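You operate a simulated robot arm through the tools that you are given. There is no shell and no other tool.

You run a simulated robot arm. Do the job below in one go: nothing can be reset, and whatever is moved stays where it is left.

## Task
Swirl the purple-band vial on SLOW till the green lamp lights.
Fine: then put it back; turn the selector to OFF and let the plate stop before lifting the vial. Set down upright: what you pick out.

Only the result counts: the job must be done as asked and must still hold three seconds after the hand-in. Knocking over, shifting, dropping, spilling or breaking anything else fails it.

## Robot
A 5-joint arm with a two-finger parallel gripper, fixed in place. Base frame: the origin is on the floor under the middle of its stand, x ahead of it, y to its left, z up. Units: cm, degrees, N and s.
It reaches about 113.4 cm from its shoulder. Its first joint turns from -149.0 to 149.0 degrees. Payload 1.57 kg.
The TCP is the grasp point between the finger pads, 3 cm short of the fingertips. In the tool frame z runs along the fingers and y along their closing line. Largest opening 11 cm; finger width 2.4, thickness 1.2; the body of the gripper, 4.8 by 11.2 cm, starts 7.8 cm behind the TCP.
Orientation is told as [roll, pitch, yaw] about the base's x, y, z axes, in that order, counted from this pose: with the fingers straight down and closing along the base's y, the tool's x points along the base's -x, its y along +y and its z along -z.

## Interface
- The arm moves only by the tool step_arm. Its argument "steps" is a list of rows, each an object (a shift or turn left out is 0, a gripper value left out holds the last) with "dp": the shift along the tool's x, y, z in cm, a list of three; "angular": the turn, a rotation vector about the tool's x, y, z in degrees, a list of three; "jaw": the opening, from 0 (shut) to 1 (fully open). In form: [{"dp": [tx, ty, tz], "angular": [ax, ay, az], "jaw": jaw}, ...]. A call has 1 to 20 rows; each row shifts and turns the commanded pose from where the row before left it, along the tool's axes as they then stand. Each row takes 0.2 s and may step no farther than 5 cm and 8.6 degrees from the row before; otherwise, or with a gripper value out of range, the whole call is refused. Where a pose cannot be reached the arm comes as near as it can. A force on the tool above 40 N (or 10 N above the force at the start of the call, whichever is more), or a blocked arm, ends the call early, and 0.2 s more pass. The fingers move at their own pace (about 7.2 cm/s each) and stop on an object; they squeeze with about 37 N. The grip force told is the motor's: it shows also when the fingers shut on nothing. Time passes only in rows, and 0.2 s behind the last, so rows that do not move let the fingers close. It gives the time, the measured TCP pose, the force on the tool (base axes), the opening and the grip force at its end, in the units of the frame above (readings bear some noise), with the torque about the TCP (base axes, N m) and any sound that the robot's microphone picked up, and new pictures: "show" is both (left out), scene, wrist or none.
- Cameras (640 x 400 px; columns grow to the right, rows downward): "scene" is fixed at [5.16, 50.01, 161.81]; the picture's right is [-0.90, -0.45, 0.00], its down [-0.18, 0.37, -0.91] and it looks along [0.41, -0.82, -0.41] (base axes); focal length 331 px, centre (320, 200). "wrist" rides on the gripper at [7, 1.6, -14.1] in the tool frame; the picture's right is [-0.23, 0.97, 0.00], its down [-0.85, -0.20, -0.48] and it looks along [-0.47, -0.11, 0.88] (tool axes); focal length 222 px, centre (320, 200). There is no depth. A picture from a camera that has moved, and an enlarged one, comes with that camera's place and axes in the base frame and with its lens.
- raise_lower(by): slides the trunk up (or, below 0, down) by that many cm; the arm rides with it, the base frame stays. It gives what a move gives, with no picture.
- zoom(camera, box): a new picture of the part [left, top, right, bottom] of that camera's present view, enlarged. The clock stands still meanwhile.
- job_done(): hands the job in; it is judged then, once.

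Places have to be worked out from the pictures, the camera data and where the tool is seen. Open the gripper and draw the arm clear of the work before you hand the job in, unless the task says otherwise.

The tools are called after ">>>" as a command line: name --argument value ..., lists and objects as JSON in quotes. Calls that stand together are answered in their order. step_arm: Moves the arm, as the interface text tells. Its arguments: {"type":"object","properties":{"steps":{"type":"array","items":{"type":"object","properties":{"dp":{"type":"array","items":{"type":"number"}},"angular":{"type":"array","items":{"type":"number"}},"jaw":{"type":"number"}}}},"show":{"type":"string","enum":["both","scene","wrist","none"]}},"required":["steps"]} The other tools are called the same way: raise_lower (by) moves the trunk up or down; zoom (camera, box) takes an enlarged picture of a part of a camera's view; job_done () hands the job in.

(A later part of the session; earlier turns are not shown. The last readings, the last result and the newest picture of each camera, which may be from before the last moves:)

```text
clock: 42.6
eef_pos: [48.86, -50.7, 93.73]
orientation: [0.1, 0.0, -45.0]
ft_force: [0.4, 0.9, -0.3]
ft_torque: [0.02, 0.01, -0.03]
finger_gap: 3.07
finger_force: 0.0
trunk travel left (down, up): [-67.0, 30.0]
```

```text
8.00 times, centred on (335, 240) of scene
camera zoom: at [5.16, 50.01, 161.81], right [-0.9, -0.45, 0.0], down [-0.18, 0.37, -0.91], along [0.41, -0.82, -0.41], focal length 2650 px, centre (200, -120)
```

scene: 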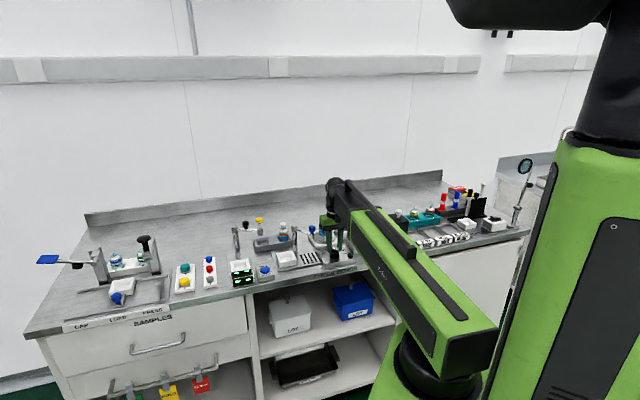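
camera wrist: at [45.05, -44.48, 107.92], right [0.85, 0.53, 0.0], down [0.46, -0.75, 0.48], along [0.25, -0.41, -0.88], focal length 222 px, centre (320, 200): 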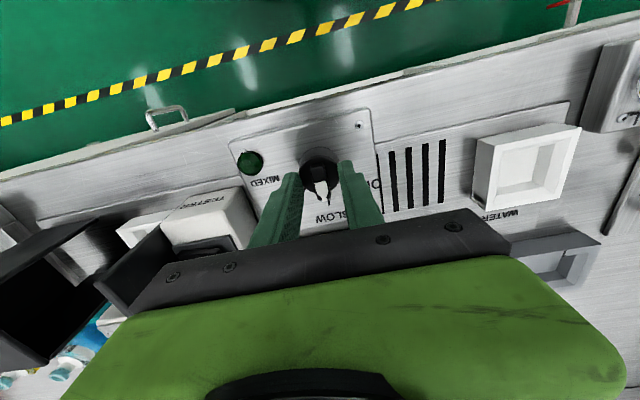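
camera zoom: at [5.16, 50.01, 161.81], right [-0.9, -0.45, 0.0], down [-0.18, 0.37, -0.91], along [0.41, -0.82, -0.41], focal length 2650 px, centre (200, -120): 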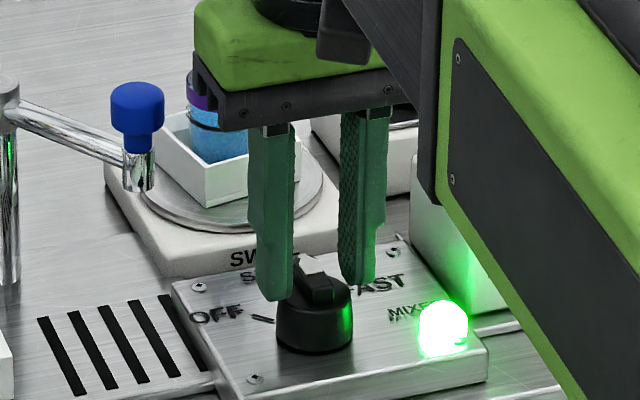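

The MIXED lamp is lit green. I close on the bar and turn it back 45° counter-clockwise to OFF.

>>> step_arm --steps '[{"jaw": 0.15}, {"jaw": 0.05}, {"jaw": 0.05}, {"angular": [0, 0, -7.5]}, {"angular": [0, 0, -7.5]}, {"angular": [0, 0, -7.5]}, {"angular": [0, 0, -7.5]}, {"angular": [0, 0, -7.5]}, {"angular": [0, 0, -7.5]}, {"angular": [0, 0, 0]}]'

>>> zoom --camera "scene" --box '[305, 215, 365, 265]'

>>> zoom --camera "wrist" --box '[220, 100, 400, 230]'

```text
clock: 44.8
eef_pos: [48.85, -50.58, 93.58]
orientation: [0.1, 0.0, 0.2]
ft_force: [-13.8, 3.7, -11.6]
ft_torque: [0.06, -0.22, -0.05]
finger_gap: 1.2
finger_force: 28.8
trunk travel left (down, up): [-67.0, 30.0]
camera wrist: at [41.85, -48.98, 107.92], right [0.23, 0.97, 0.0], down [0.86, -0.2, 0.48], along [0.47, -0.11, -0.88], focal length 222 px, centre (320, 200)
```

scene: 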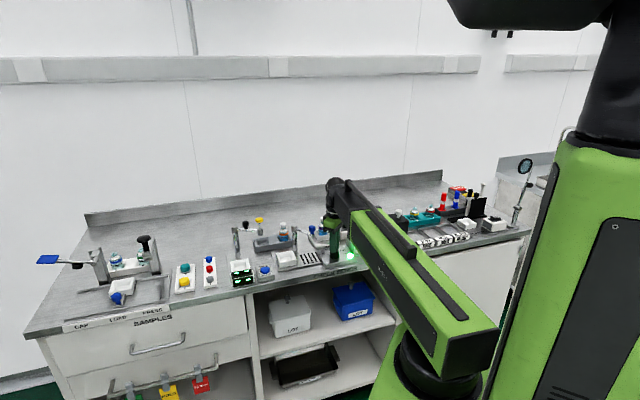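
wrist: 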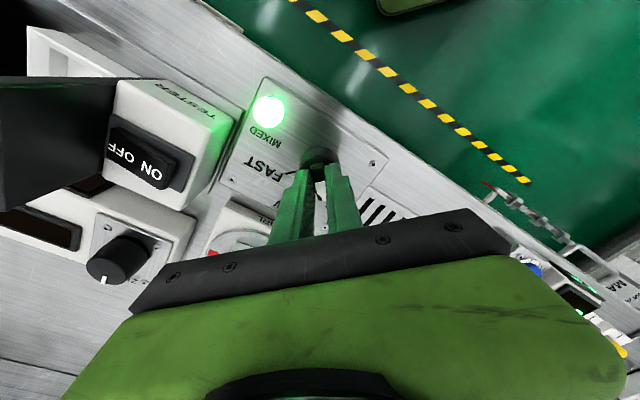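

```text
8.00 times, centred on (335, 240) of scene
camera zoom: at [5.16, 50.01, 161.81], right [-0.9, -0.45, 0.0], down [-0.18, 0.37, -0.91], along [0.41, -0.82, -0.41], focal length 2650 px, centre (200, -120)
```

zoom: 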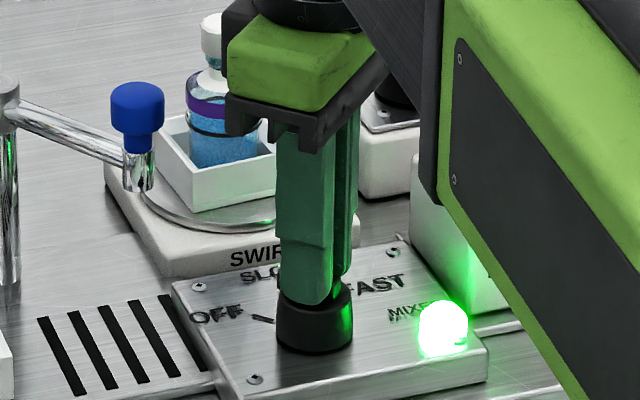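

```text
3.08 times, centred on (310, 165) of wrist
camera zoom: at [41.85, -48.98, 107.92], right [0.23, 0.97, 0.0], down [0.86, -0.2, 0.48], along [0.47, -0.11, -0.88], focal length 684 px, centre (351, 308)
```

zoom: 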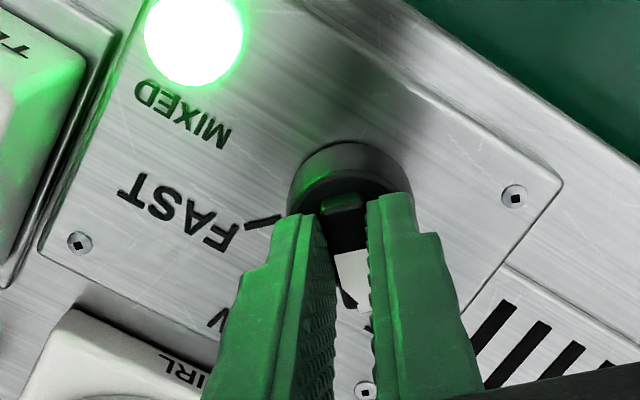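

The bar has been turned back to 0° (OFF). I open the fingers and check that the pointer stays at OFF and the plate comes to rest.

>>> step_arm --steps '[{"jaw": 0.15}, {"jaw": 0.3}, {"jaw": 0.3}, {"jaw": 0.3}]' --show "none"

>>> zoom --camera "scene" --box '[305, 215, 365, 265]'

>>> zoom --camera "wrist" --box '[220, 100, 400, 230]'

>>> step_arm --steps '[{"dp": [0, 0, 0]}, {"dp": [0, 0, 0]}, {"dp": [0, 0, 0]}]' --show "none"

>>> zoom --camera "scene" --box '[305, 215, 365, 265]'

```text
clock: 45.8
eef_pos: [48.99, -50.68, 93.6]
orientation: [0.0, 0.0, 0.0]
ft_force: [0.2, 1.4, -0.2]
ft_torque: [0.0, -0.04, -0.01]
finger_gap: 3.29
finger_force: 0.0
trunk travel left (down, up): [-67.0, 30.0]
```

```text
8.00 times, centred on (335, 240) of scene
camera zoom: at [5.16, 50.01, 161.81], right [-0.9, -0.45, 0.0], down [-0.18, 0.37, -0.91], along [0.41, -0.82, -0.41], focal length 2650 px, centre (200, -120)
```

zoom: 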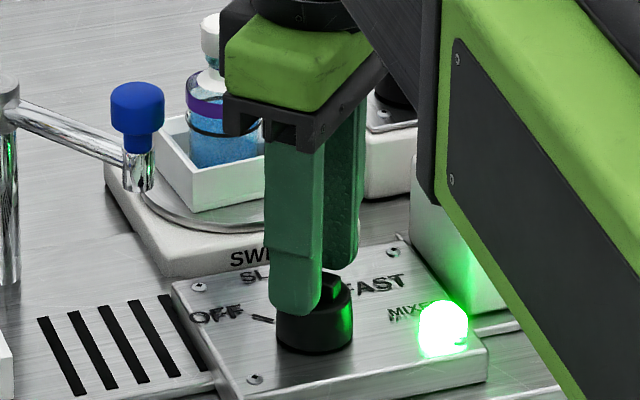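

```text
3.08 times, centred on (310, 165) of wrist
camera zoom: at [41.96, -48.95, 107.91], right [0.23, 0.97, 0.0], down [0.85, -0.2, 0.48], along [0.47, -0.11, -0.88], focal length 684 px, centre (351, 308)
```

zoom: 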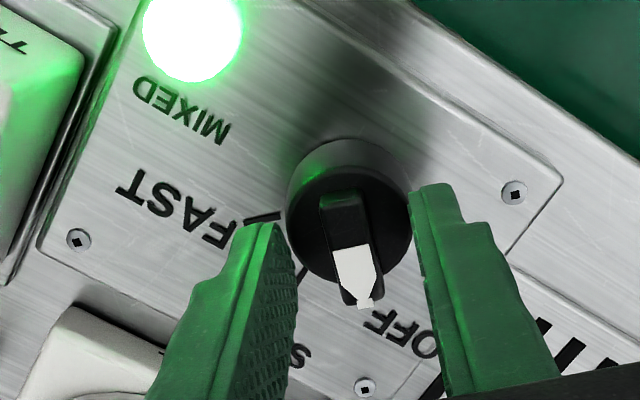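

```text
clock: 46.6
eef_pos: [49.0, -50.74, 93.64]
orientation: [0.0, 0.0, 0.0]
ft_force: [-0.6, -0.7, -0.1]
ft_torque: [0.0, -0.02, 0.02]
finger_gap: 3.29
finger_force: 0.1
trunk travel left (down, up): [-67.0, 30.0]
```

```text
8.00 times, centred on (335, 240) of scene
camera zoom: at [5.16, 50.01, 161.81], right [-0.9, -0.45, 0.0], down [-0.18, 0.37, -0.91], along [0.41, -0.82, -0.41], focal length 2650 px, centre (200, -120)
```

zoom: 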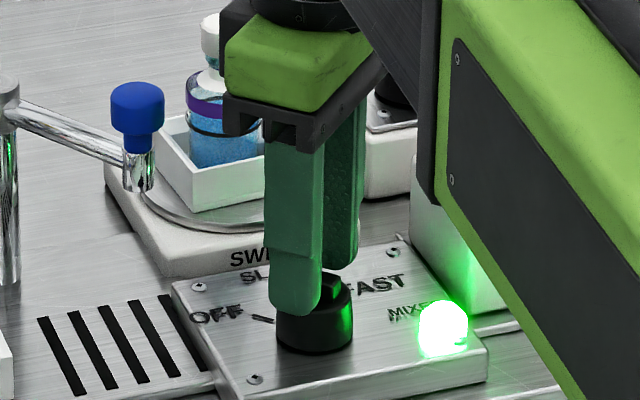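

The plate has stopped (pictures 0.8 s apart are identical) and the pointer is at OFF with the lamp lit. I raise the gripper 12 cm and go back over the swirl cup with yaw 45.

>>> raise_lower --by 12

>>> step_arm --steps '[{"dp": [-2.4, -2.78, 0], "jaw": 0.57}, {"dp": [-2.4, -2.78, 0]}, {"dp": [-2.4, -2.78, 0]}, {"dp": [-2.4, -2.78, 0]}, {"angular": [0, 0, -7.5]}, {"angular": [0, 0, -7.5]}, {"angular": [0, 0, -7.5]}, {"angular": [0, 0, -7.5]}, {"angular": [0, 0, -7.5]}, {"angular": [0, 0, -7.5]}, {"dp": [0, 0, 0]}, {"dp": [0, 0, 0]}]'

>>> zoom --camera "wrist" --box '[260, 90, 380, 190]'

>>> zoom --camera "scene" --box '[295, 205, 365, 265]'

```text
clock: 48.1
eef_pos: [48.97, -50.67, 105.71]
orientation: [0.0, 0.0, 0.0]
ft_force: [-0.7, 0.0, 0.4]
ft_torque: [0.01, 0.01, 0.01]
finger_gap: 3.3
finger_force: 0.1
trunk travel left (down, up): [-79.0, 18.0]
```

```text
clock: 50.7
eef_pos: [58.57, -61.68, 105.67]
orientation: [0.1, 0.0, 45.0]
ft_force: [0.6, 0.4, 1.1]
ft_torque: [0.01, -0.01, 0.02]
finger_gap: 6.27
finger_force: 0.1
trunk travel left (down, up): [-79.0, 18.0]
camera wrist: at [52.43, -65.45, 119.91], right [-0.53, 0.85, 0.0], down [0.75, 0.46, 0.48], along [0.41, 0.25, -0.88], focal length 222 px, centre (320, 200)
```

scene: 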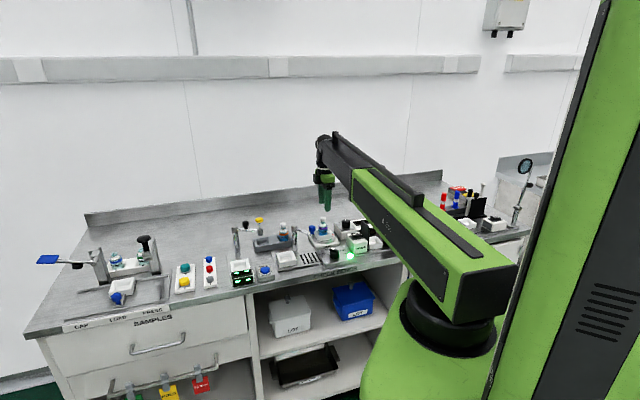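
wrist: 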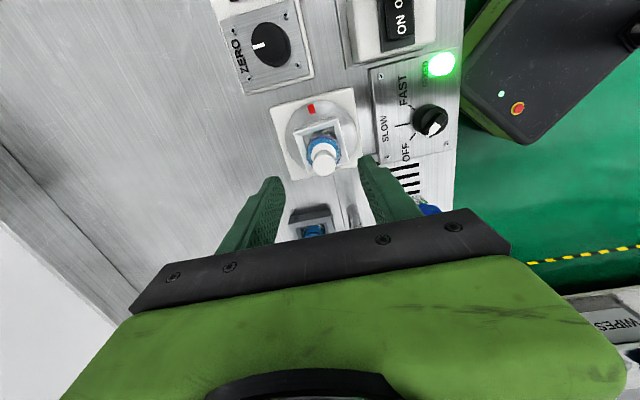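

```text
4.00 times, centred on (320, 140) of wrist
camera zoom: at [52.43, -65.45, 119.91], right [-0.53, 0.85, 0.0], down [0.75, 0.46, 0.48], along [0.41, 0.25, -0.88], focal length 888 px, centre (320, 440)
```

zoom: 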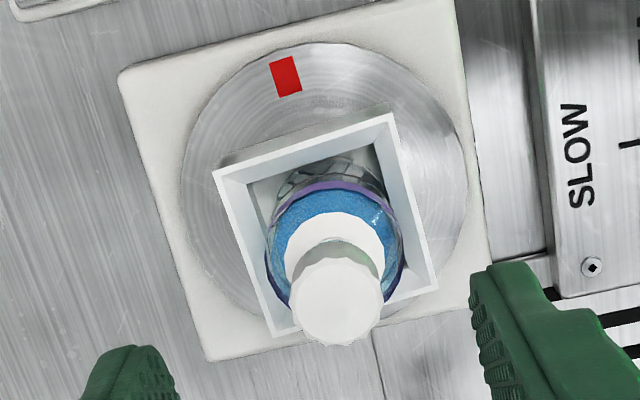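

```text
6.67 times, centred on (330, 235) of scene
camera zoom: at [5.16, 50.01, 161.81], right [-0.9, -0.45, 0.0], down [-0.18, 0.37, -0.91], along [0.41, -0.82, -0.41], focal length 2208 px, centre (253, -33)
```

zoom: 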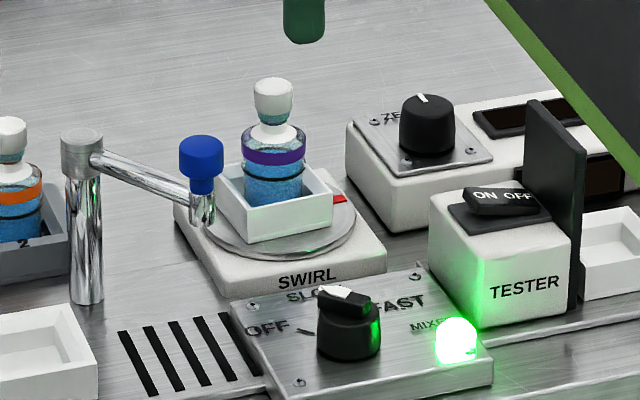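

The vial stands upright in the stopped cup, which has turned about 180°, so it now sits near (58.87,-61.0). I shift tool [-0.70,+0.25] and lower 6 cm to re-check centring.

>>> step_arm --steps '[{"dp": [-0.7, 0.25, 0]}, {"dp": [0, 0, 0]}, {"dp": [0, 0, 0]}]' --show "none"

>>> raise_lower --by -6

>>> step_arm --steps '[{"dp": [0, 0, 0]}]'

>>> zoom --camera "wrist" --box '[240, 100, 400, 230]'

>>> zoom --camera "scene" --box '[295, 195, 355, 255]'

```text
clock: 51.5
eef_pos: [58.92, -61.13, 105.69]
orientation: [0.1, 0.0, 44.9]
ft_force: [0.0, -0.4, 0.1]
ft_torque: [0.0, -0.01, 0.0]
finger_gap: 6.28
finger_force: 0.1
trunk travel left (down, up): [-79.0, 18.0]
```

```text
clock: 52.5
eef_pos: [58.84, -61.0, 99.66]
orientation: [0.0, 0.0, 45.0]
ft_force: [-0.4, -0.7, -0.1]
ft_torque: [0.0, -0.02, -0.01]
finger_gap: 6.28
finger_force: 0.1
trunk travel left (down, up): [-73.0, 24.0]
```

```text
clock: 52.9
eef_pos: [58.77, -61.18, 99.75]
orientation: [-0.1, 0.1, 44.9]
ft_force: [-0.5, 0.2, -0.4]
ft_torque: [0.03, 0.0, 0.0]
finger_gap: 6.26
finger_force: 0.1
trunk travel left (down, up): [-73.0, 24.0]
camera wrist: at [52.74, -64.77, 113.91], right [-0.53, 0.85, 0.0], down [0.75, 0.46, 0.48], along [0.41, 0.25, -0.88], focal length 222 px, centre (320, 200)
```

scene: 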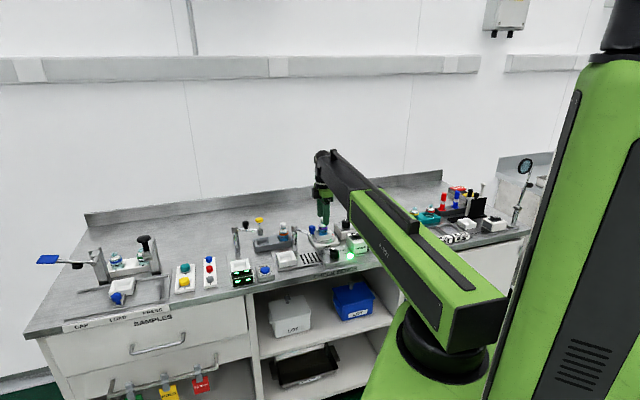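
wrist: 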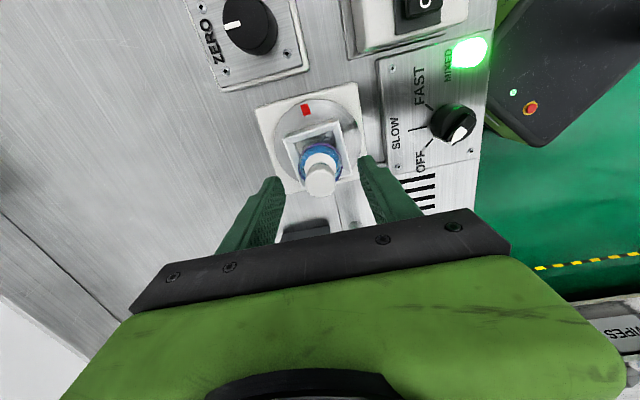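

```text
3.08 times, centred on (320, 165) of wrist
camera zoom: at [52.74, -64.77, 113.91], right [-0.53, 0.85, 0.0], down [0.75, 0.46, 0.48], along [0.41, 0.25, -0.88], focal length 684 px, centre (320, 308)
```

zoom: 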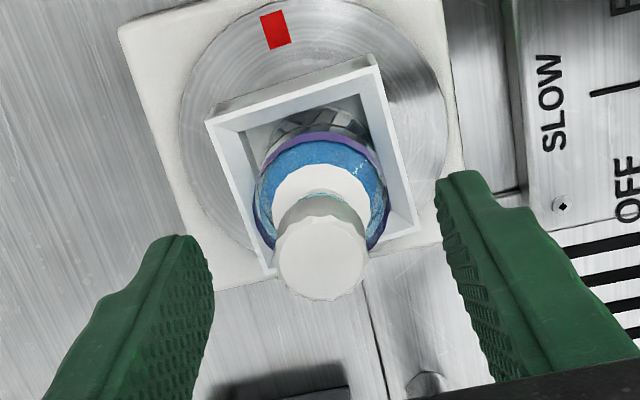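

```text
6.67 times, centred on (325, 225) of scene
camera zoom: at [5.16, 50.01, 161.81], right [-0.9, -0.45, 0.0], down [-0.18, 0.37, -0.91], along [0.41, -0.82, -0.41], focal length 2208 px, centre (287, 33)
```

zoom: 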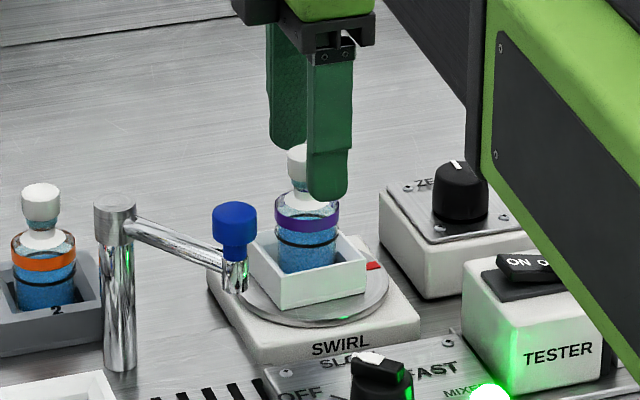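

Cap centre now coincides with the TCP within 0.1 cm. I lower the remaining 4.4 cm to the former grip height and grip the vial.

>>> raise_lower --by -4.4

>>> zoom --camera "wrist" --box '[240, 100, 400, 230]'

>>> step_arm --steps '[{"jaw": 0.45}, {"jaw": 0.38}, {"jaw": 0.3}, {"jaw": 0.3}, {"jaw": 0.3}]'

>>> zoom --camera "scene" --box '[295, 195, 355, 255]'

```text
clock: 53.8
eef_pos: [59.04, -61.06, 95.21]
orientation: [0.0, 0.0, 45.0]
ft_force: [0.6, -0.2, 0.8]
ft_torque: [0.05, 0.03, -0.01]
finger_gap: 6.27
finger_force: 0.1
trunk travel left (down, up): [-68.6, 28.4]
```

```text
3.08 times, centred on (320, 165) of wrist
camera zoom: at [52.74, -64.77, 109.51], right [-0.53, 0.85, 0.0], down [0.75, 0.46, 0.48], along [0.41, 0.25, -0.88], focal length 684 px, centre (320, 308)
```

zoom: 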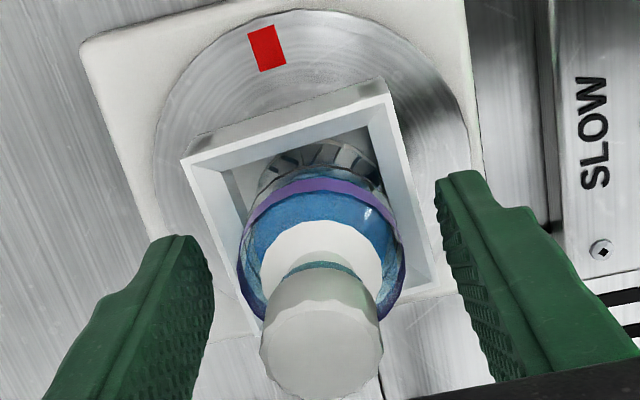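

```text
clock: 55.0
eef_pos: [58.94, -61.18, 95.25]
orientation: [0.0, 0.0, 45.0]
ft_force: [-0.3, -1.0, 0.7]
ft_torque: [-0.06, -0.06, 0.03]
finger_gap: 3.8
finger_force: 36.8
trunk travel left (down, up): [-68.6, 28.4]
camera wrist: at [52.74, -64.77, 109.52], right [-0.53, 0.85, 0.0], down [0.75, 0.46, 0.48], along [0.41, 0.25, -0.88], focal length 222 px, centre (320, 200)
```

scene: 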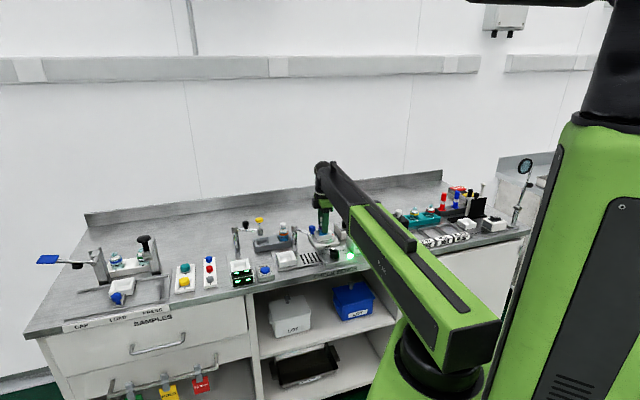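
wrist: 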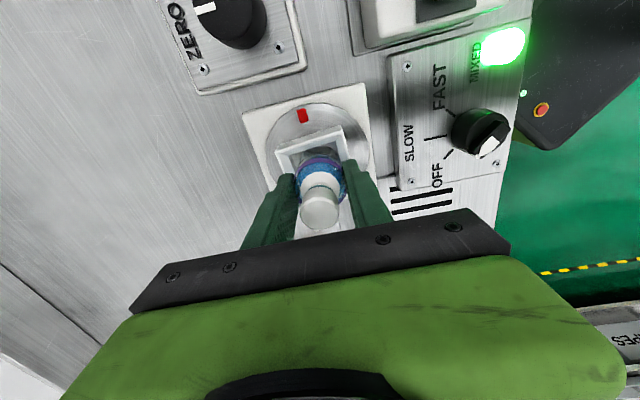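

```text
6.67 times, centred on (325, 225) of scene
camera zoom: at [5.16, 50.01, 161.81], right [-0.9, -0.45, 0.0], down [-0.18, 0.37, -0.91], along [0.41, -0.82, -0.41], focal length 2208 px, centre (287, 33)
```

zoom: 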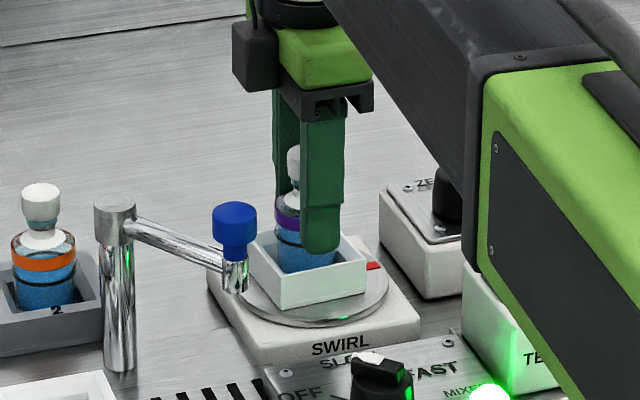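

The vial is gripped again (3.80 cm, 37 N) with the same offset in the fingers as before. I lift it straight up 12 cm out of the cup.

>>> raise_lower --by 12

>>> step_arm --steps '[{"dp": [0, 0, 0]}]'

>>> zoom --camera "scene" --box '[285, 185, 365, 265]'

```text
clock: 56.5
eef_pos: [58.86, -61.06, 107.36]
orientation: [0.0, 0.1, 45.0]
ft_force: [0.2, -0.3, -1.9]
ft_torque: [0.01, 0.0, -0.02]
finger_gap: 3.78
finger_force: 37.3
trunk travel left (down, up): [-80.6, 16.4]
```

```text
clock: 56.9
eef_pos: [58.87, -61.2, 107.22]
orientation: [0.0, 0.0, 45.0]
ft_force: [-0.4, 0.7, -0.6]
ft_torque: [0.01, -0.01, -0.02]
finger_gap: 3.78
finger_force: 37.7
trunk travel left (down, up): [-80.6, 16.4]
camera wrist: at [52.75, -64.78, 121.5], right [-0.53, 0.85, 0.0], down [0.75, 0.46, 0.48], along [0.41, 0.25, -0.88], focal length 222 px, centre (320, 200)
```

scene: 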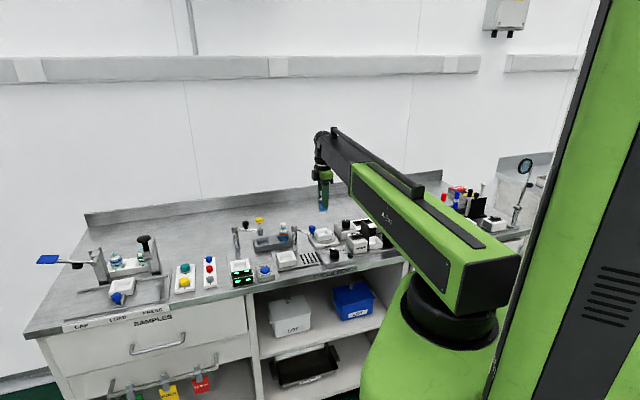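
wrist: 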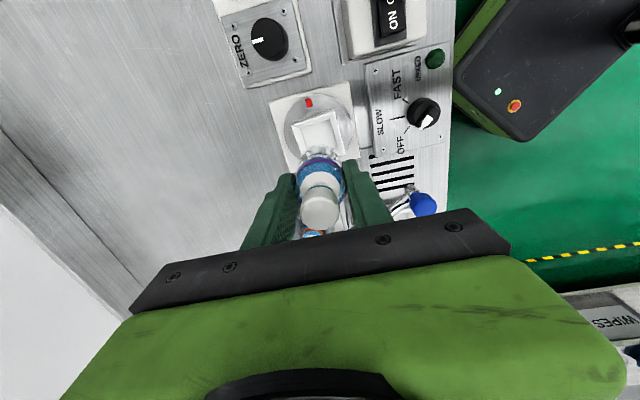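

```text
5.00 times, centred on (325, 225) of scene
camera zoom: at [5.16, 50.01, 161.81], right [-0.9, -0.45, 0.0], down [-0.18, 0.37, -0.91], along [0.41, -0.82, -0.41], focal length 1656 px, centre (295, 75)
```

zoom: 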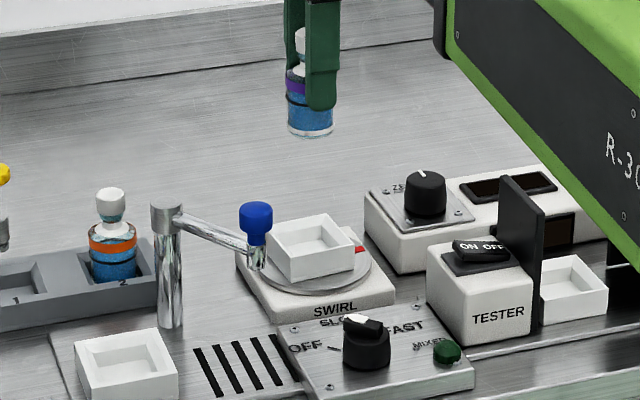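

The vial is out of the cup, everything else undisturbed. I carry it back above slot 1, aiming for the original pick-up pose (camera at 74.07,-50.65).

>>> step_arm --steps '[{"dp": [-1.3, -0.27, 0]}, {"dp": [-2.5, -0.51, 0]}, {"dp": [-2.5, -0.51, 0]}, {"dp": [-2.5, -0.51, 0]}, {"dp": [-2.5, -0.51, 0]}, {"dp": [-2.5, -0.51, 0]}, {"dp": [-2.5, -0.51, 0]}, {"dp": [-2.5, -0.51, 0]}, {"dp": [-2.5, -0.51, 0]}, {"dp": [-2.5, -0.51, 0]}, {"dp": [-1.26, -0.24, 0]}, {"dp": [0, 0, 0]}, {"dp": [0, 0, 0]}, {"dp": [0, 0, 0]}]'

>>> zoom --camera "wrist" --box '[240, 80, 400, 230]'

>>> zoom --camera "scene" --box '[225, 170, 305, 260]'

```text
clock: 59.9
eef_pos: [80.15, -47.14, 107.19]
orientation: [-0.1, 0.0, 45.0]
ft_force: [-0.2, 0.4, -0.1]
ft_torque: [0.01, 0.0, -0.01]
finger_gap: 3.79
finger_force: 36.4
trunk travel left (down, up): [-80.6, 16.4]
camera wrist: at [74.07, -50.78, 121.5], right [-0.53, 0.85, 0.0], down [0.75, 0.46, 0.48], along [0.41, 0.25, -0.88], focal length 222 px, centre (320, 200)
```

scene: 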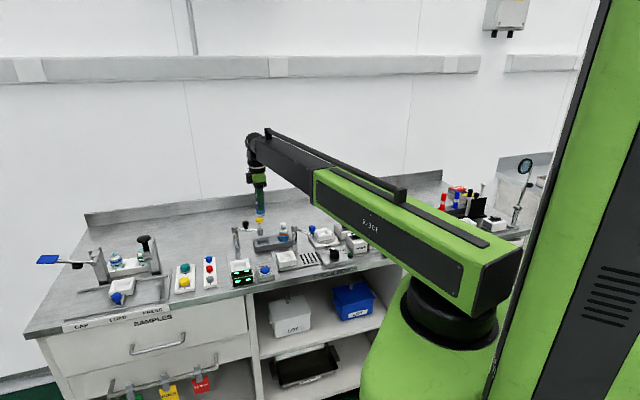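
wrist: 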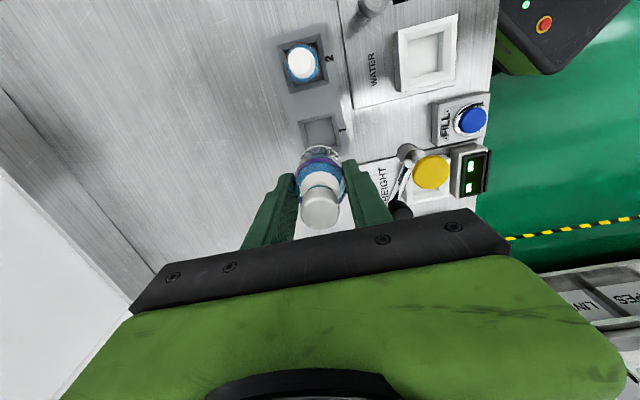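

```text
2.67 times, centred on (320, 155) of wrist
camera zoom: at [74.07, -50.78, 121.5], right [-0.53, 0.85, 0.0], down [0.75, 0.46, 0.48], along [0.41, 0.25, -0.88], focal length 592 px, centre (320, 320)
```

zoom: 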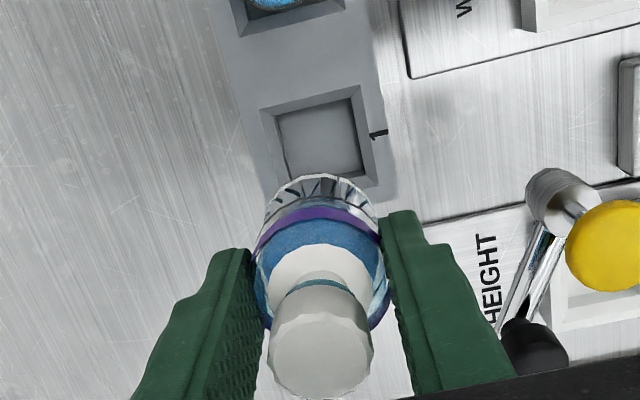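

```text
4.44 times, centred on (265, 215) of scene
camera zoom: at [5.16, 50.01, 161.81], right [-0.9, -0.45, 0.0], down [-0.18, 0.37, -0.91], along [0.41, -0.82, -0.41], focal length 1472 px, centre (564, 133)
```

zoom: 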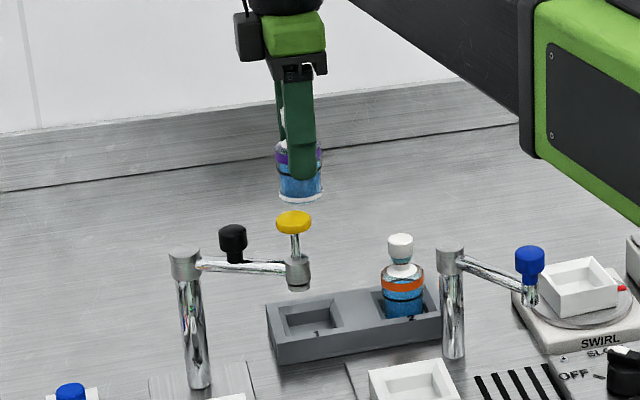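

Camera is 0.13 cm short in y of the pick-up pose; I correct it and lower 10.5 cm so the vial bottom is just above the rack, then check alignment with the slot.

>>> step_arm --steps '[{"dp": [-0.09, 0.09, 0]}, {"dp": [0, 0, 0]}, {"dp": [0, 0, 0]}]' --show "none"

>>> raise_lower --by -10.5

>>> step_arm --steps '[{"dp": [0, 0, 0]}]'

>>> zoom --camera "wrist" --box '[270, 110, 370, 190]'

>>> zoom --camera "scene" --box '[235, 205, 295, 255]'

```text
clock: 60.7
eef_pos: [80.35, -46.94, 107.24]
orientation: [0.0, 0.1, 45.0]
ft_force: [-0.8, 0.7, -1.3]
ft_torque: [-0.01, 0.02, -0.02]
finger_gap: 3.77
finger_force: 37.2
trunk travel left (down, up): [-80.6, 16.4]
```

```text
clock: 62.0
eef_pos: [80.24, -46.9, 96.69]
orientation: [0.0, 0.1, 45.0]
ft_force: [0.6, 0.1, -1.2]
ft_torque: [0.0, -0.01, -0.01]
finger_gap: 3.79
finger_force: 36.9
trunk travel left (down, up): [-70.1, 26.9]
```

```text
clock: 62.4
eef_pos: [80.29, -46.95, 96.68]
orientation: [0.1, 0.0, 45.0]
ft_force: [0.3, 0.2, -0.6]
ft_torque: [-0.02, 0.01, -0.02]
finger_gap: 3.8
finger_force: 36.9
trunk travel left (down, up): [-70.1, 26.9]
camera wrist: at [74.14, -50.58, 111.01], right [-0.53, 0.85, 0.0], down [0.75, 0.46, 0.48], along [0.41, 0.25, -0.88], focal length 222 px, centre (320, 200)
```

scene: 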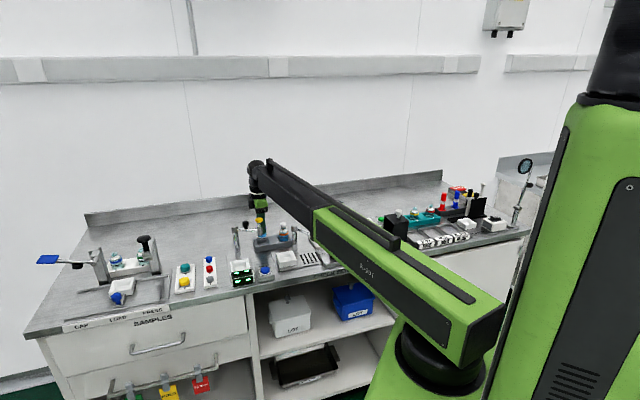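
wrist: 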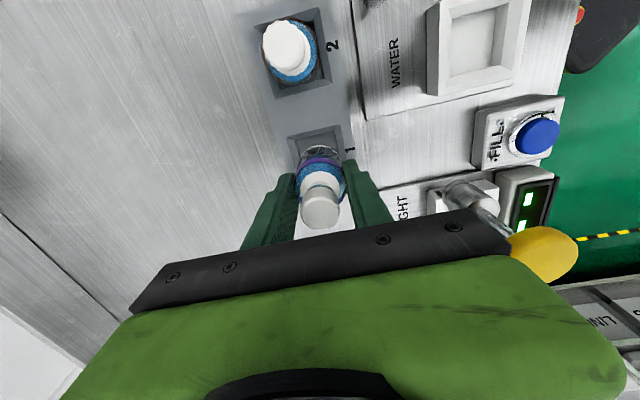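

```text
5.00 times, centred on (320, 150) of wrist
camera zoom: at [74.14, -50.58, 111.01], right [-0.53, 0.85, 0.0], down [0.75, 0.46, 0.48], along [0.41, 0.25, -0.88], focal length 1111 px, centre (320, 450)
```

zoom: 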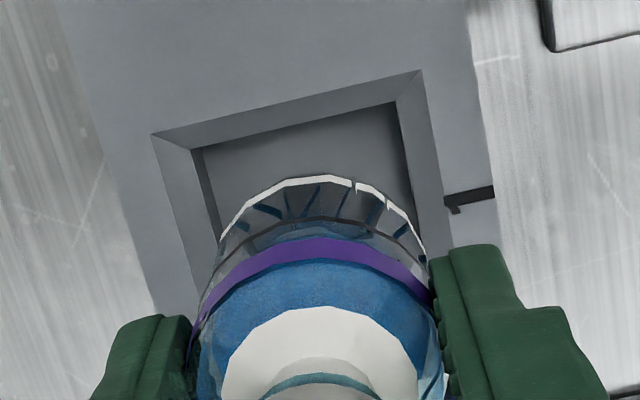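

```text
8.00 times, centred on (265, 230) of scene
camera zoom: at [5.16, 50.01, 161.81], right [-0.9, -0.45, 0.0], down [-0.18, 0.37, -0.91], along [0.41, -0.82, -0.41], focal length 2650 px, centre (760, -40)
```

zoom: 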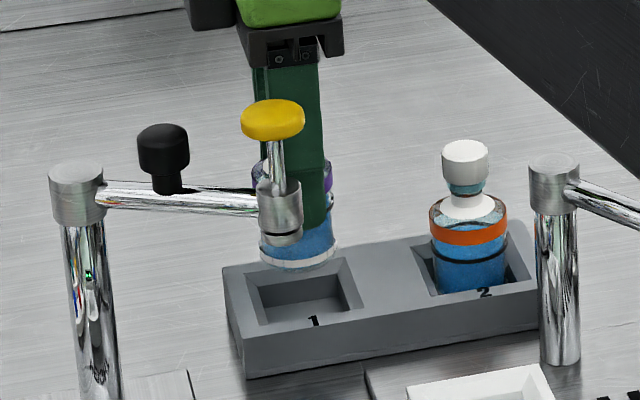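

Relative to the original pick-up pose the vial is about 0.1 cm too far along tool −x, which both views agree on. I correct this and lower 2.5 cm into the slot mouth.

>>> step_arm --steps '[{"dp": [0.11, 0, 0]}, {"dp": [0, 0, 0]}, {"dp": [0, 0, 0]}]' --show "none"

>>> zoom --camera "wrist" --box '[270, 110, 370, 190]'

>>> raise_lower --by -2.2

>>> step_arm --steps '[{"dp": [0, 0, 0]}]' --show "none"

>>> zoom --camera "wrist" --box '[270, 110, 370, 190]'

>>> zoom --camera "scene" --box '[235, 205, 295, 255]'

```text
clock: 63.2
eef_pos: [80.21, -47.0, 96.79]
orientation: [0.0, 0.0, 44.9]
ft_force: [-0.7, 0.4, -0.4]
ft_torque: [-0.02, -0.01, 0.03]
finger_gap: 3.79
finger_force: 37.0
trunk travel left (down, up): [-70.1, 26.9]
```

```text
5.00 times, centred on (320, 150) of wrist
camera zoom: at [74.1, -50.64, 111.0], right [-0.53, 0.85, 0.0], down [0.75, 0.46, 0.48], along [0.41, 0.25, -0.88], focal length 1111 px, centre (320, 450)
```

zoom: 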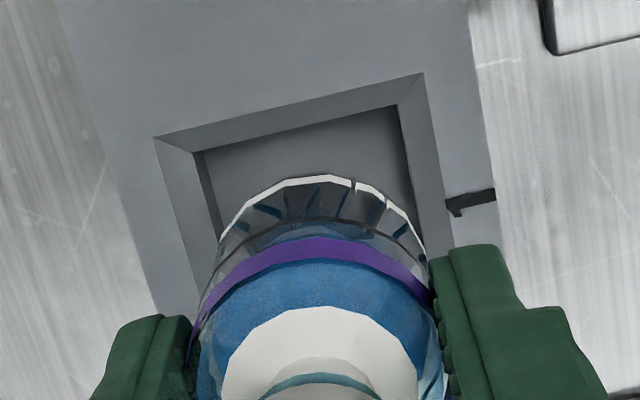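

```text
clock: 63.9
eef_pos: [80.15, -46.86, 94.54]
orientation: [0.0, 0.0, 45.0]
ft_force: [-0.8, -0.6, -0.9]
ft_torque: [0.03, 0.0, 0.0]
finger_gap: 3.76
finger_force: 37.0
trunk travel left (down, up): [-67.9, 29.1]
```

```text
clock: 64.3
eef_pos: [80.25, -47.02, 94.51]
orientation: [0.0, 0.0, 45.0]
ft_force: [0.5, -0.1, 0.2]
ft_torque: [0.0, -0.02, 0.01]
finger_gap: 3.79
finger_force: 36.6
trunk travel left (down, up): [-67.9, 29.1]
```

```text
5.00 times, centred on (320, 150) of wrist
camera zoom: at [74.1, -50.64, 108.81], right [-0.53, 0.85, 0.0], down [0.75, 0.46, 0.48], along [0.41, 0.25, -0.88], focal length 1111 px, centre (320, 450)
```

zoom: 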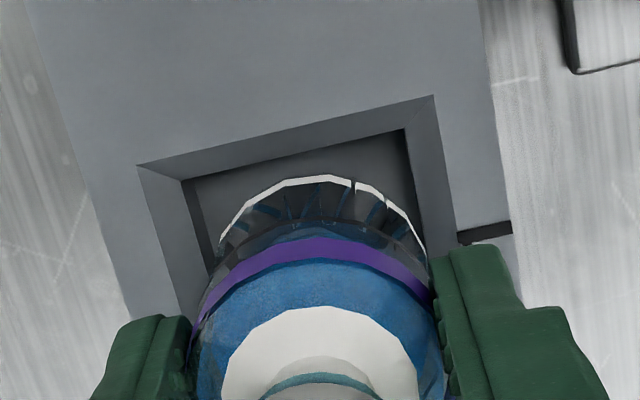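

```text
8.00 times, centred on (265, 230) of scene
camera zoom: at [5.16, 50.01, 161.81], right [-0.9, -0.45, 0.0], down [-0.18, 0.37, -0.91], along [0.41, -0.82, -0.41], focal length 2650 px, centre (760, -40)
```

zoom: 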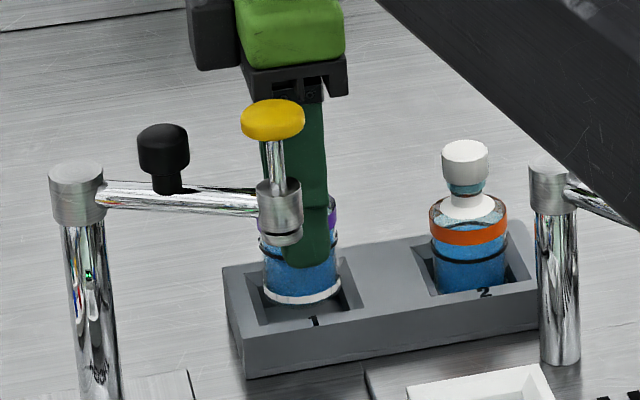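

The pose now matches the pick-up pose (camera 74.10,-50.64) and the vial enters the slot without contact. I continue down in small steps, watching the force.

>>> raise_lower --by -1.0

>>> step_arm --steps '[{"dp": [0, 0, 0]}]' --show "none"

```text
clock: 64.9
eef_pos: [80.19, -46.96, 93.66]
orientation: [0.0, 0.0, 45.1]
ft_force: [0.8, -0.1, 0.0]
ft_torque: [0.03, -0.01, 0.02]
finger_gap: 3.78
finger_force: 37.5
trunk travel left (down, up): [-66.9, 30.1]
```

```text
clock: 65.3
eef_pos: [80.14, -47.03, 93.56]
orientation: [-0.1, 0.0, 45.0]
ft_force: [-0.1, 0.6, -0.4]
ft_torque: [-0.02, -0.03, -0.02]
finger_gap: 3.79
finger_force: 36.8
trunk travel left (down, up): [-66.9, 30.1]
```

Still no contact at this depth, as expected. I lower by another 0.4 cm and then 0.2 cm steps until touchdown.

>>> raise_lower --by -0.4

>>> step_arm --steps '[{"dp": [0, 0, 0]}]' --show "none"

>>> raise_lower --by -0.2

>>> step_arm --steps '[{"dp": [0, 0, 0]}]' --show "none"

```text
clock: 65.8
eef_pos: [80.18, -46.85, 93.17]
orientation: [-0.1, 0.0, 45.1]
ft_force: [0.3, -1.1, -0.8]
ft_torque: [0.01, 0.01, 0.0]
finger_gap: 3.81
finger_force: 36.7
trunk travel left (down, up): [-66.5, 30.5]
```

```text
clock: 66.2
eef_pos: [80.31, -47.06, 93.11]
orientation: [0.1, 0.0, 45.0]
ft_force: [0.1, 0.3, -0.6]
ft_torque: [0.03, 0.01, 0.03]
finger_gap: 3.8
finger_force: 36.9
trunk travel left (down, up): [-66.5, 30.5]
```

```text
clock: 66.8
eef_pos: [80.27, -46.85, 92.94]
orientation: [0.1, 0.0, 45.0]
ft_force: [0.3, -1.3, -0.7]
ft_torque: [-0.01, 0.03, -0.02]
finger_gap: 3.78
finger_force: 37.4
trunk travel left (down, up): [-66.3, 30.7]
```

```text
clock: 67.2
eef_pos: [80.12, -46.99, 93.04]
orientation: [0.0, 0.0, 45.0]
ft_force: [-0.4, -0.5, -0.7]
ft_torque: [0.0, -0.02, -0.04]
finger_gap: 3.79
finger_force: 37.2
trunk travel left (down, up): [-66.3, 30.7]
```

Now at the original pick-up height with no contact yet; the vial sits slightly higher in the fingers, so I continue with 0.15 cm steps.

>>> raise_lower --by -0.15

>>> step_arm --steps '[{"dp": [0, 0, 0]}]' --show "none"

>>> raise_lower --by -0.15

>>> step_arm --steps '[{"dp": [0, 0, 0]}]' --show "none"

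>>> zoom --camera "scene" --box '[245, 215, 285, 250]'

>>> zoom --camera "wrist" --box '[270, 110, 370, 190]'

```text
clock: 67.7
eef_pos: [80.21, -46.94, 92.78]
orientation: [0.0, -0.1, 45.0]
ft_force: [0.0, -1.2, -1.1]
ft_torque: [0.02, -0.02, 0.0]
finger_gap: 3.77
finger_force: 37.0
trunk travel left (down, up): [-66.1, 30.9]
```

```text
clock: 68.1
eef_pos: [80.24, -47.01, 92.85]
orientation: [0.1, -0.1, 45.0]
ft_force: [-0.9, 1.0, 0.3]
ft_torque: [-0.01, -0.01, 0.01]
finger_gap: 3.78
finger_force: 36.6
trunk travel left (down, up): [-66.1, 30.9]
```

```text
clock: 68.6
eef_pos: [80.27, -46.86, 92.6]
orientation: [-0.1, 0.0, 45.0]
ft_force: [1.4, -0.1, -1.2]
ft_torque: [0.01, -0.01, 0.01]
finger_gap: 3.8
finger_force: 37.1
trunk travel left (down, up): [-66.0, 31.0]
```

```text
clock: 69.0
eef_pos: [80.22, -47.12, 92.61]
orientation: [0.0, 0.0, 45.0]
ft_force: [-0.6, 0.2, -0.8]
ft_torque: [0.01, 0.01, -0.01]
finger_gap: 3.77
finger_force: 36.8
trunk travel left (down, up): [-66.0, 31.0]
```

```text
11.43 times, centred on (265, 232) of scene
camera zoom: at [5.16, 50.01, 161.81], right [-0.9, -0.45, 0.0], down [-0.18, 0.37, -0.91], along [0.41, -0.82, -0.41], focal length 3786 px, centre (949, -171)
```

zoom: 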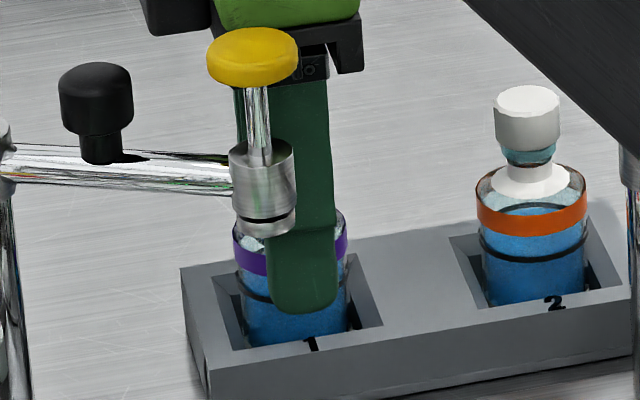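

```text
5.00 times, centred on (320, 150) of wrist
camera zoom: at [74.1, -50.64, 106.91], right [-0.53, 0.85, 0.0], down [0.75, 0.46, 0.48], along [0.41, 0.25, -0.88], focal length 1111 px, centre (320, 450)
```

zoom: 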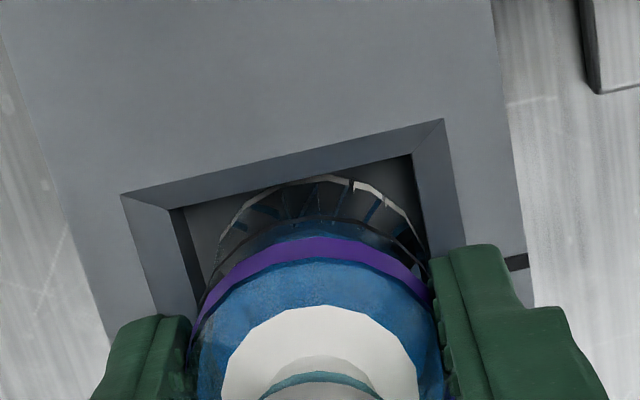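

No contact yet; I compare with the earlier picture of the undisturbed rack using the same zoom box to judge the remaining gap.

>>> zoom --camera "scene" --box '[230, 212, 300, 257]'

>>> raise_lower --by -0.15

>>> step_arm --steps '[{"dp": [0, 0, 0]}]' --show "none"

```text
8.89 times, centred on (265, 234) of scene
camera zoom: at [5.16, 50.01, 161.81], right [-0.9, -0.45, 0.0], down [-0.18, 0.37, -0.91], along [0.41, -0.82, -0.41], focal length 2945 px, centre (809, -107)
```

zoom: 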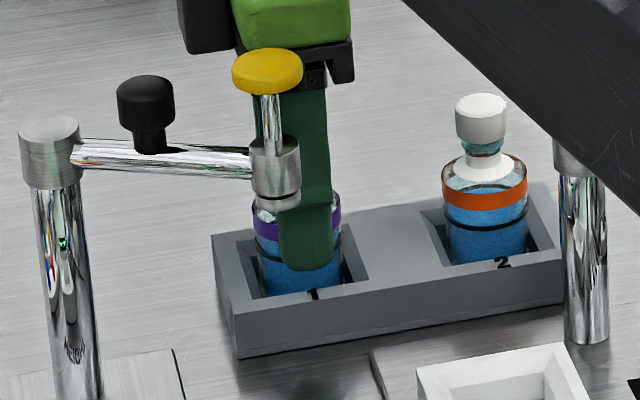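

```text
clock: 69.5
eef_pos: [80.1, -46.94, 92.64]
orientation: [0.0, 0.1, 44.9]
ft_force: [2.0, -1.3, 8.0]
ft_torque: [-0.02, -0.08, -0.03]
finger_gap: 3.76
finger_force: 37.4
trunk travel left (down, up): [-65.8, 31.2]
```

```text
clock: 69.9
eef_pos: [80.15, -46.95, 92.55]
orientation: [0.0, 0.0, 45.0]
ft_force: [-0.1, 1.2, 4.6]
ft_torque: [-0.01, -0.01, -0.06]
finger_gap: 3.76
finger_force: 37.1
trunk travel left (down, up): [-65.8, 31.2]
```

Touchdown: about 5–8 N upward, and the picture matches the original position of the vial in slot 1. I release by opening the fingers gently.

>>> step_arm --steps '[{"jaw": 0.38}, {"jaw": 0.45}, {"jaw": 0.52}, {"jaw": 0.58}, {"jaw": 0.58}]'

>>> zoom --camera "wrist" --box '[250, 110, 390, 230]'

>>> zoom --camera "scene" --box '[230, 212, 300, 257]'

```text
clock: 71.1
eef_pos: [80.23, -46.98, 92.45]
orientation: [0.0, 0.0, 45.0]
ft_force: [0.9, -0.9, 0.0]
ft_torque: [0.01, 0.01, 0.03]
finger_gap: 6.37
finger_force: 0.1
trunk travel left (down, up): [-65.8, 31.2]
camera wrist: at [74.1, -50.64, 106.76], right [-0.53, 0.85, 0.0], down [0.75, 0.46, 0.48], along [0.41, 0.25, -0.88], focal length 222 px, centre (320, 200)
```

scene: 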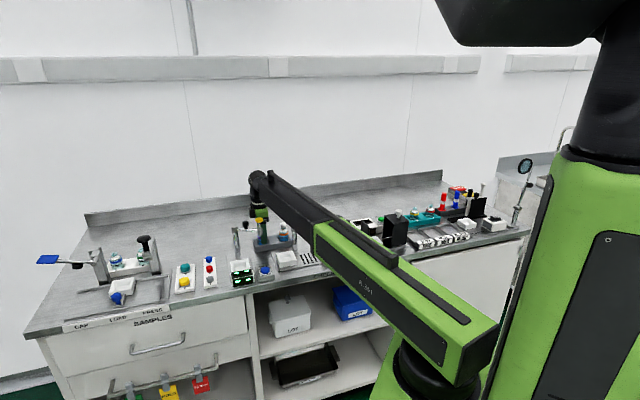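
wrist: 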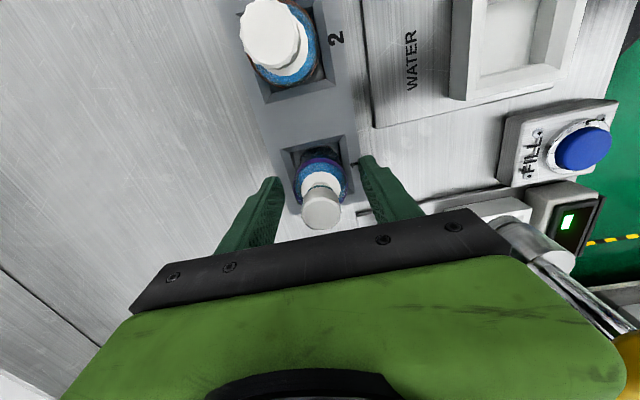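

```text
3.33 times, centred on (320, 170) of wrist
camera zoom: at [74.1, -50.64, 106.76], right [-0.53, 0.85, 0.0], down [0.75, 0.46, 0.48], along [0.41, 0.25, -0.88], focal length 740 px, centre (320, 300)
```

zoom: 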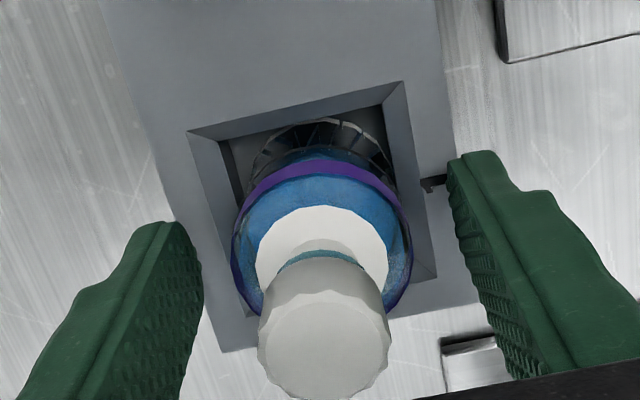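

```text
8.89 times, centred on (265, 234) of scene
camera zoom: at [5.16, 50.01, 161.81], right [-0.9, -0.45, 0.0], down [-0.18, 0.37, -0.91], along [0.41, -0.82, -0.41], focal length 2945 px, centre (809, -107)
```

zoom: 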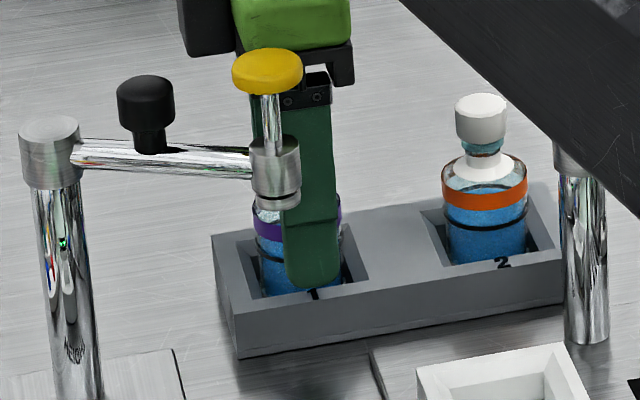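

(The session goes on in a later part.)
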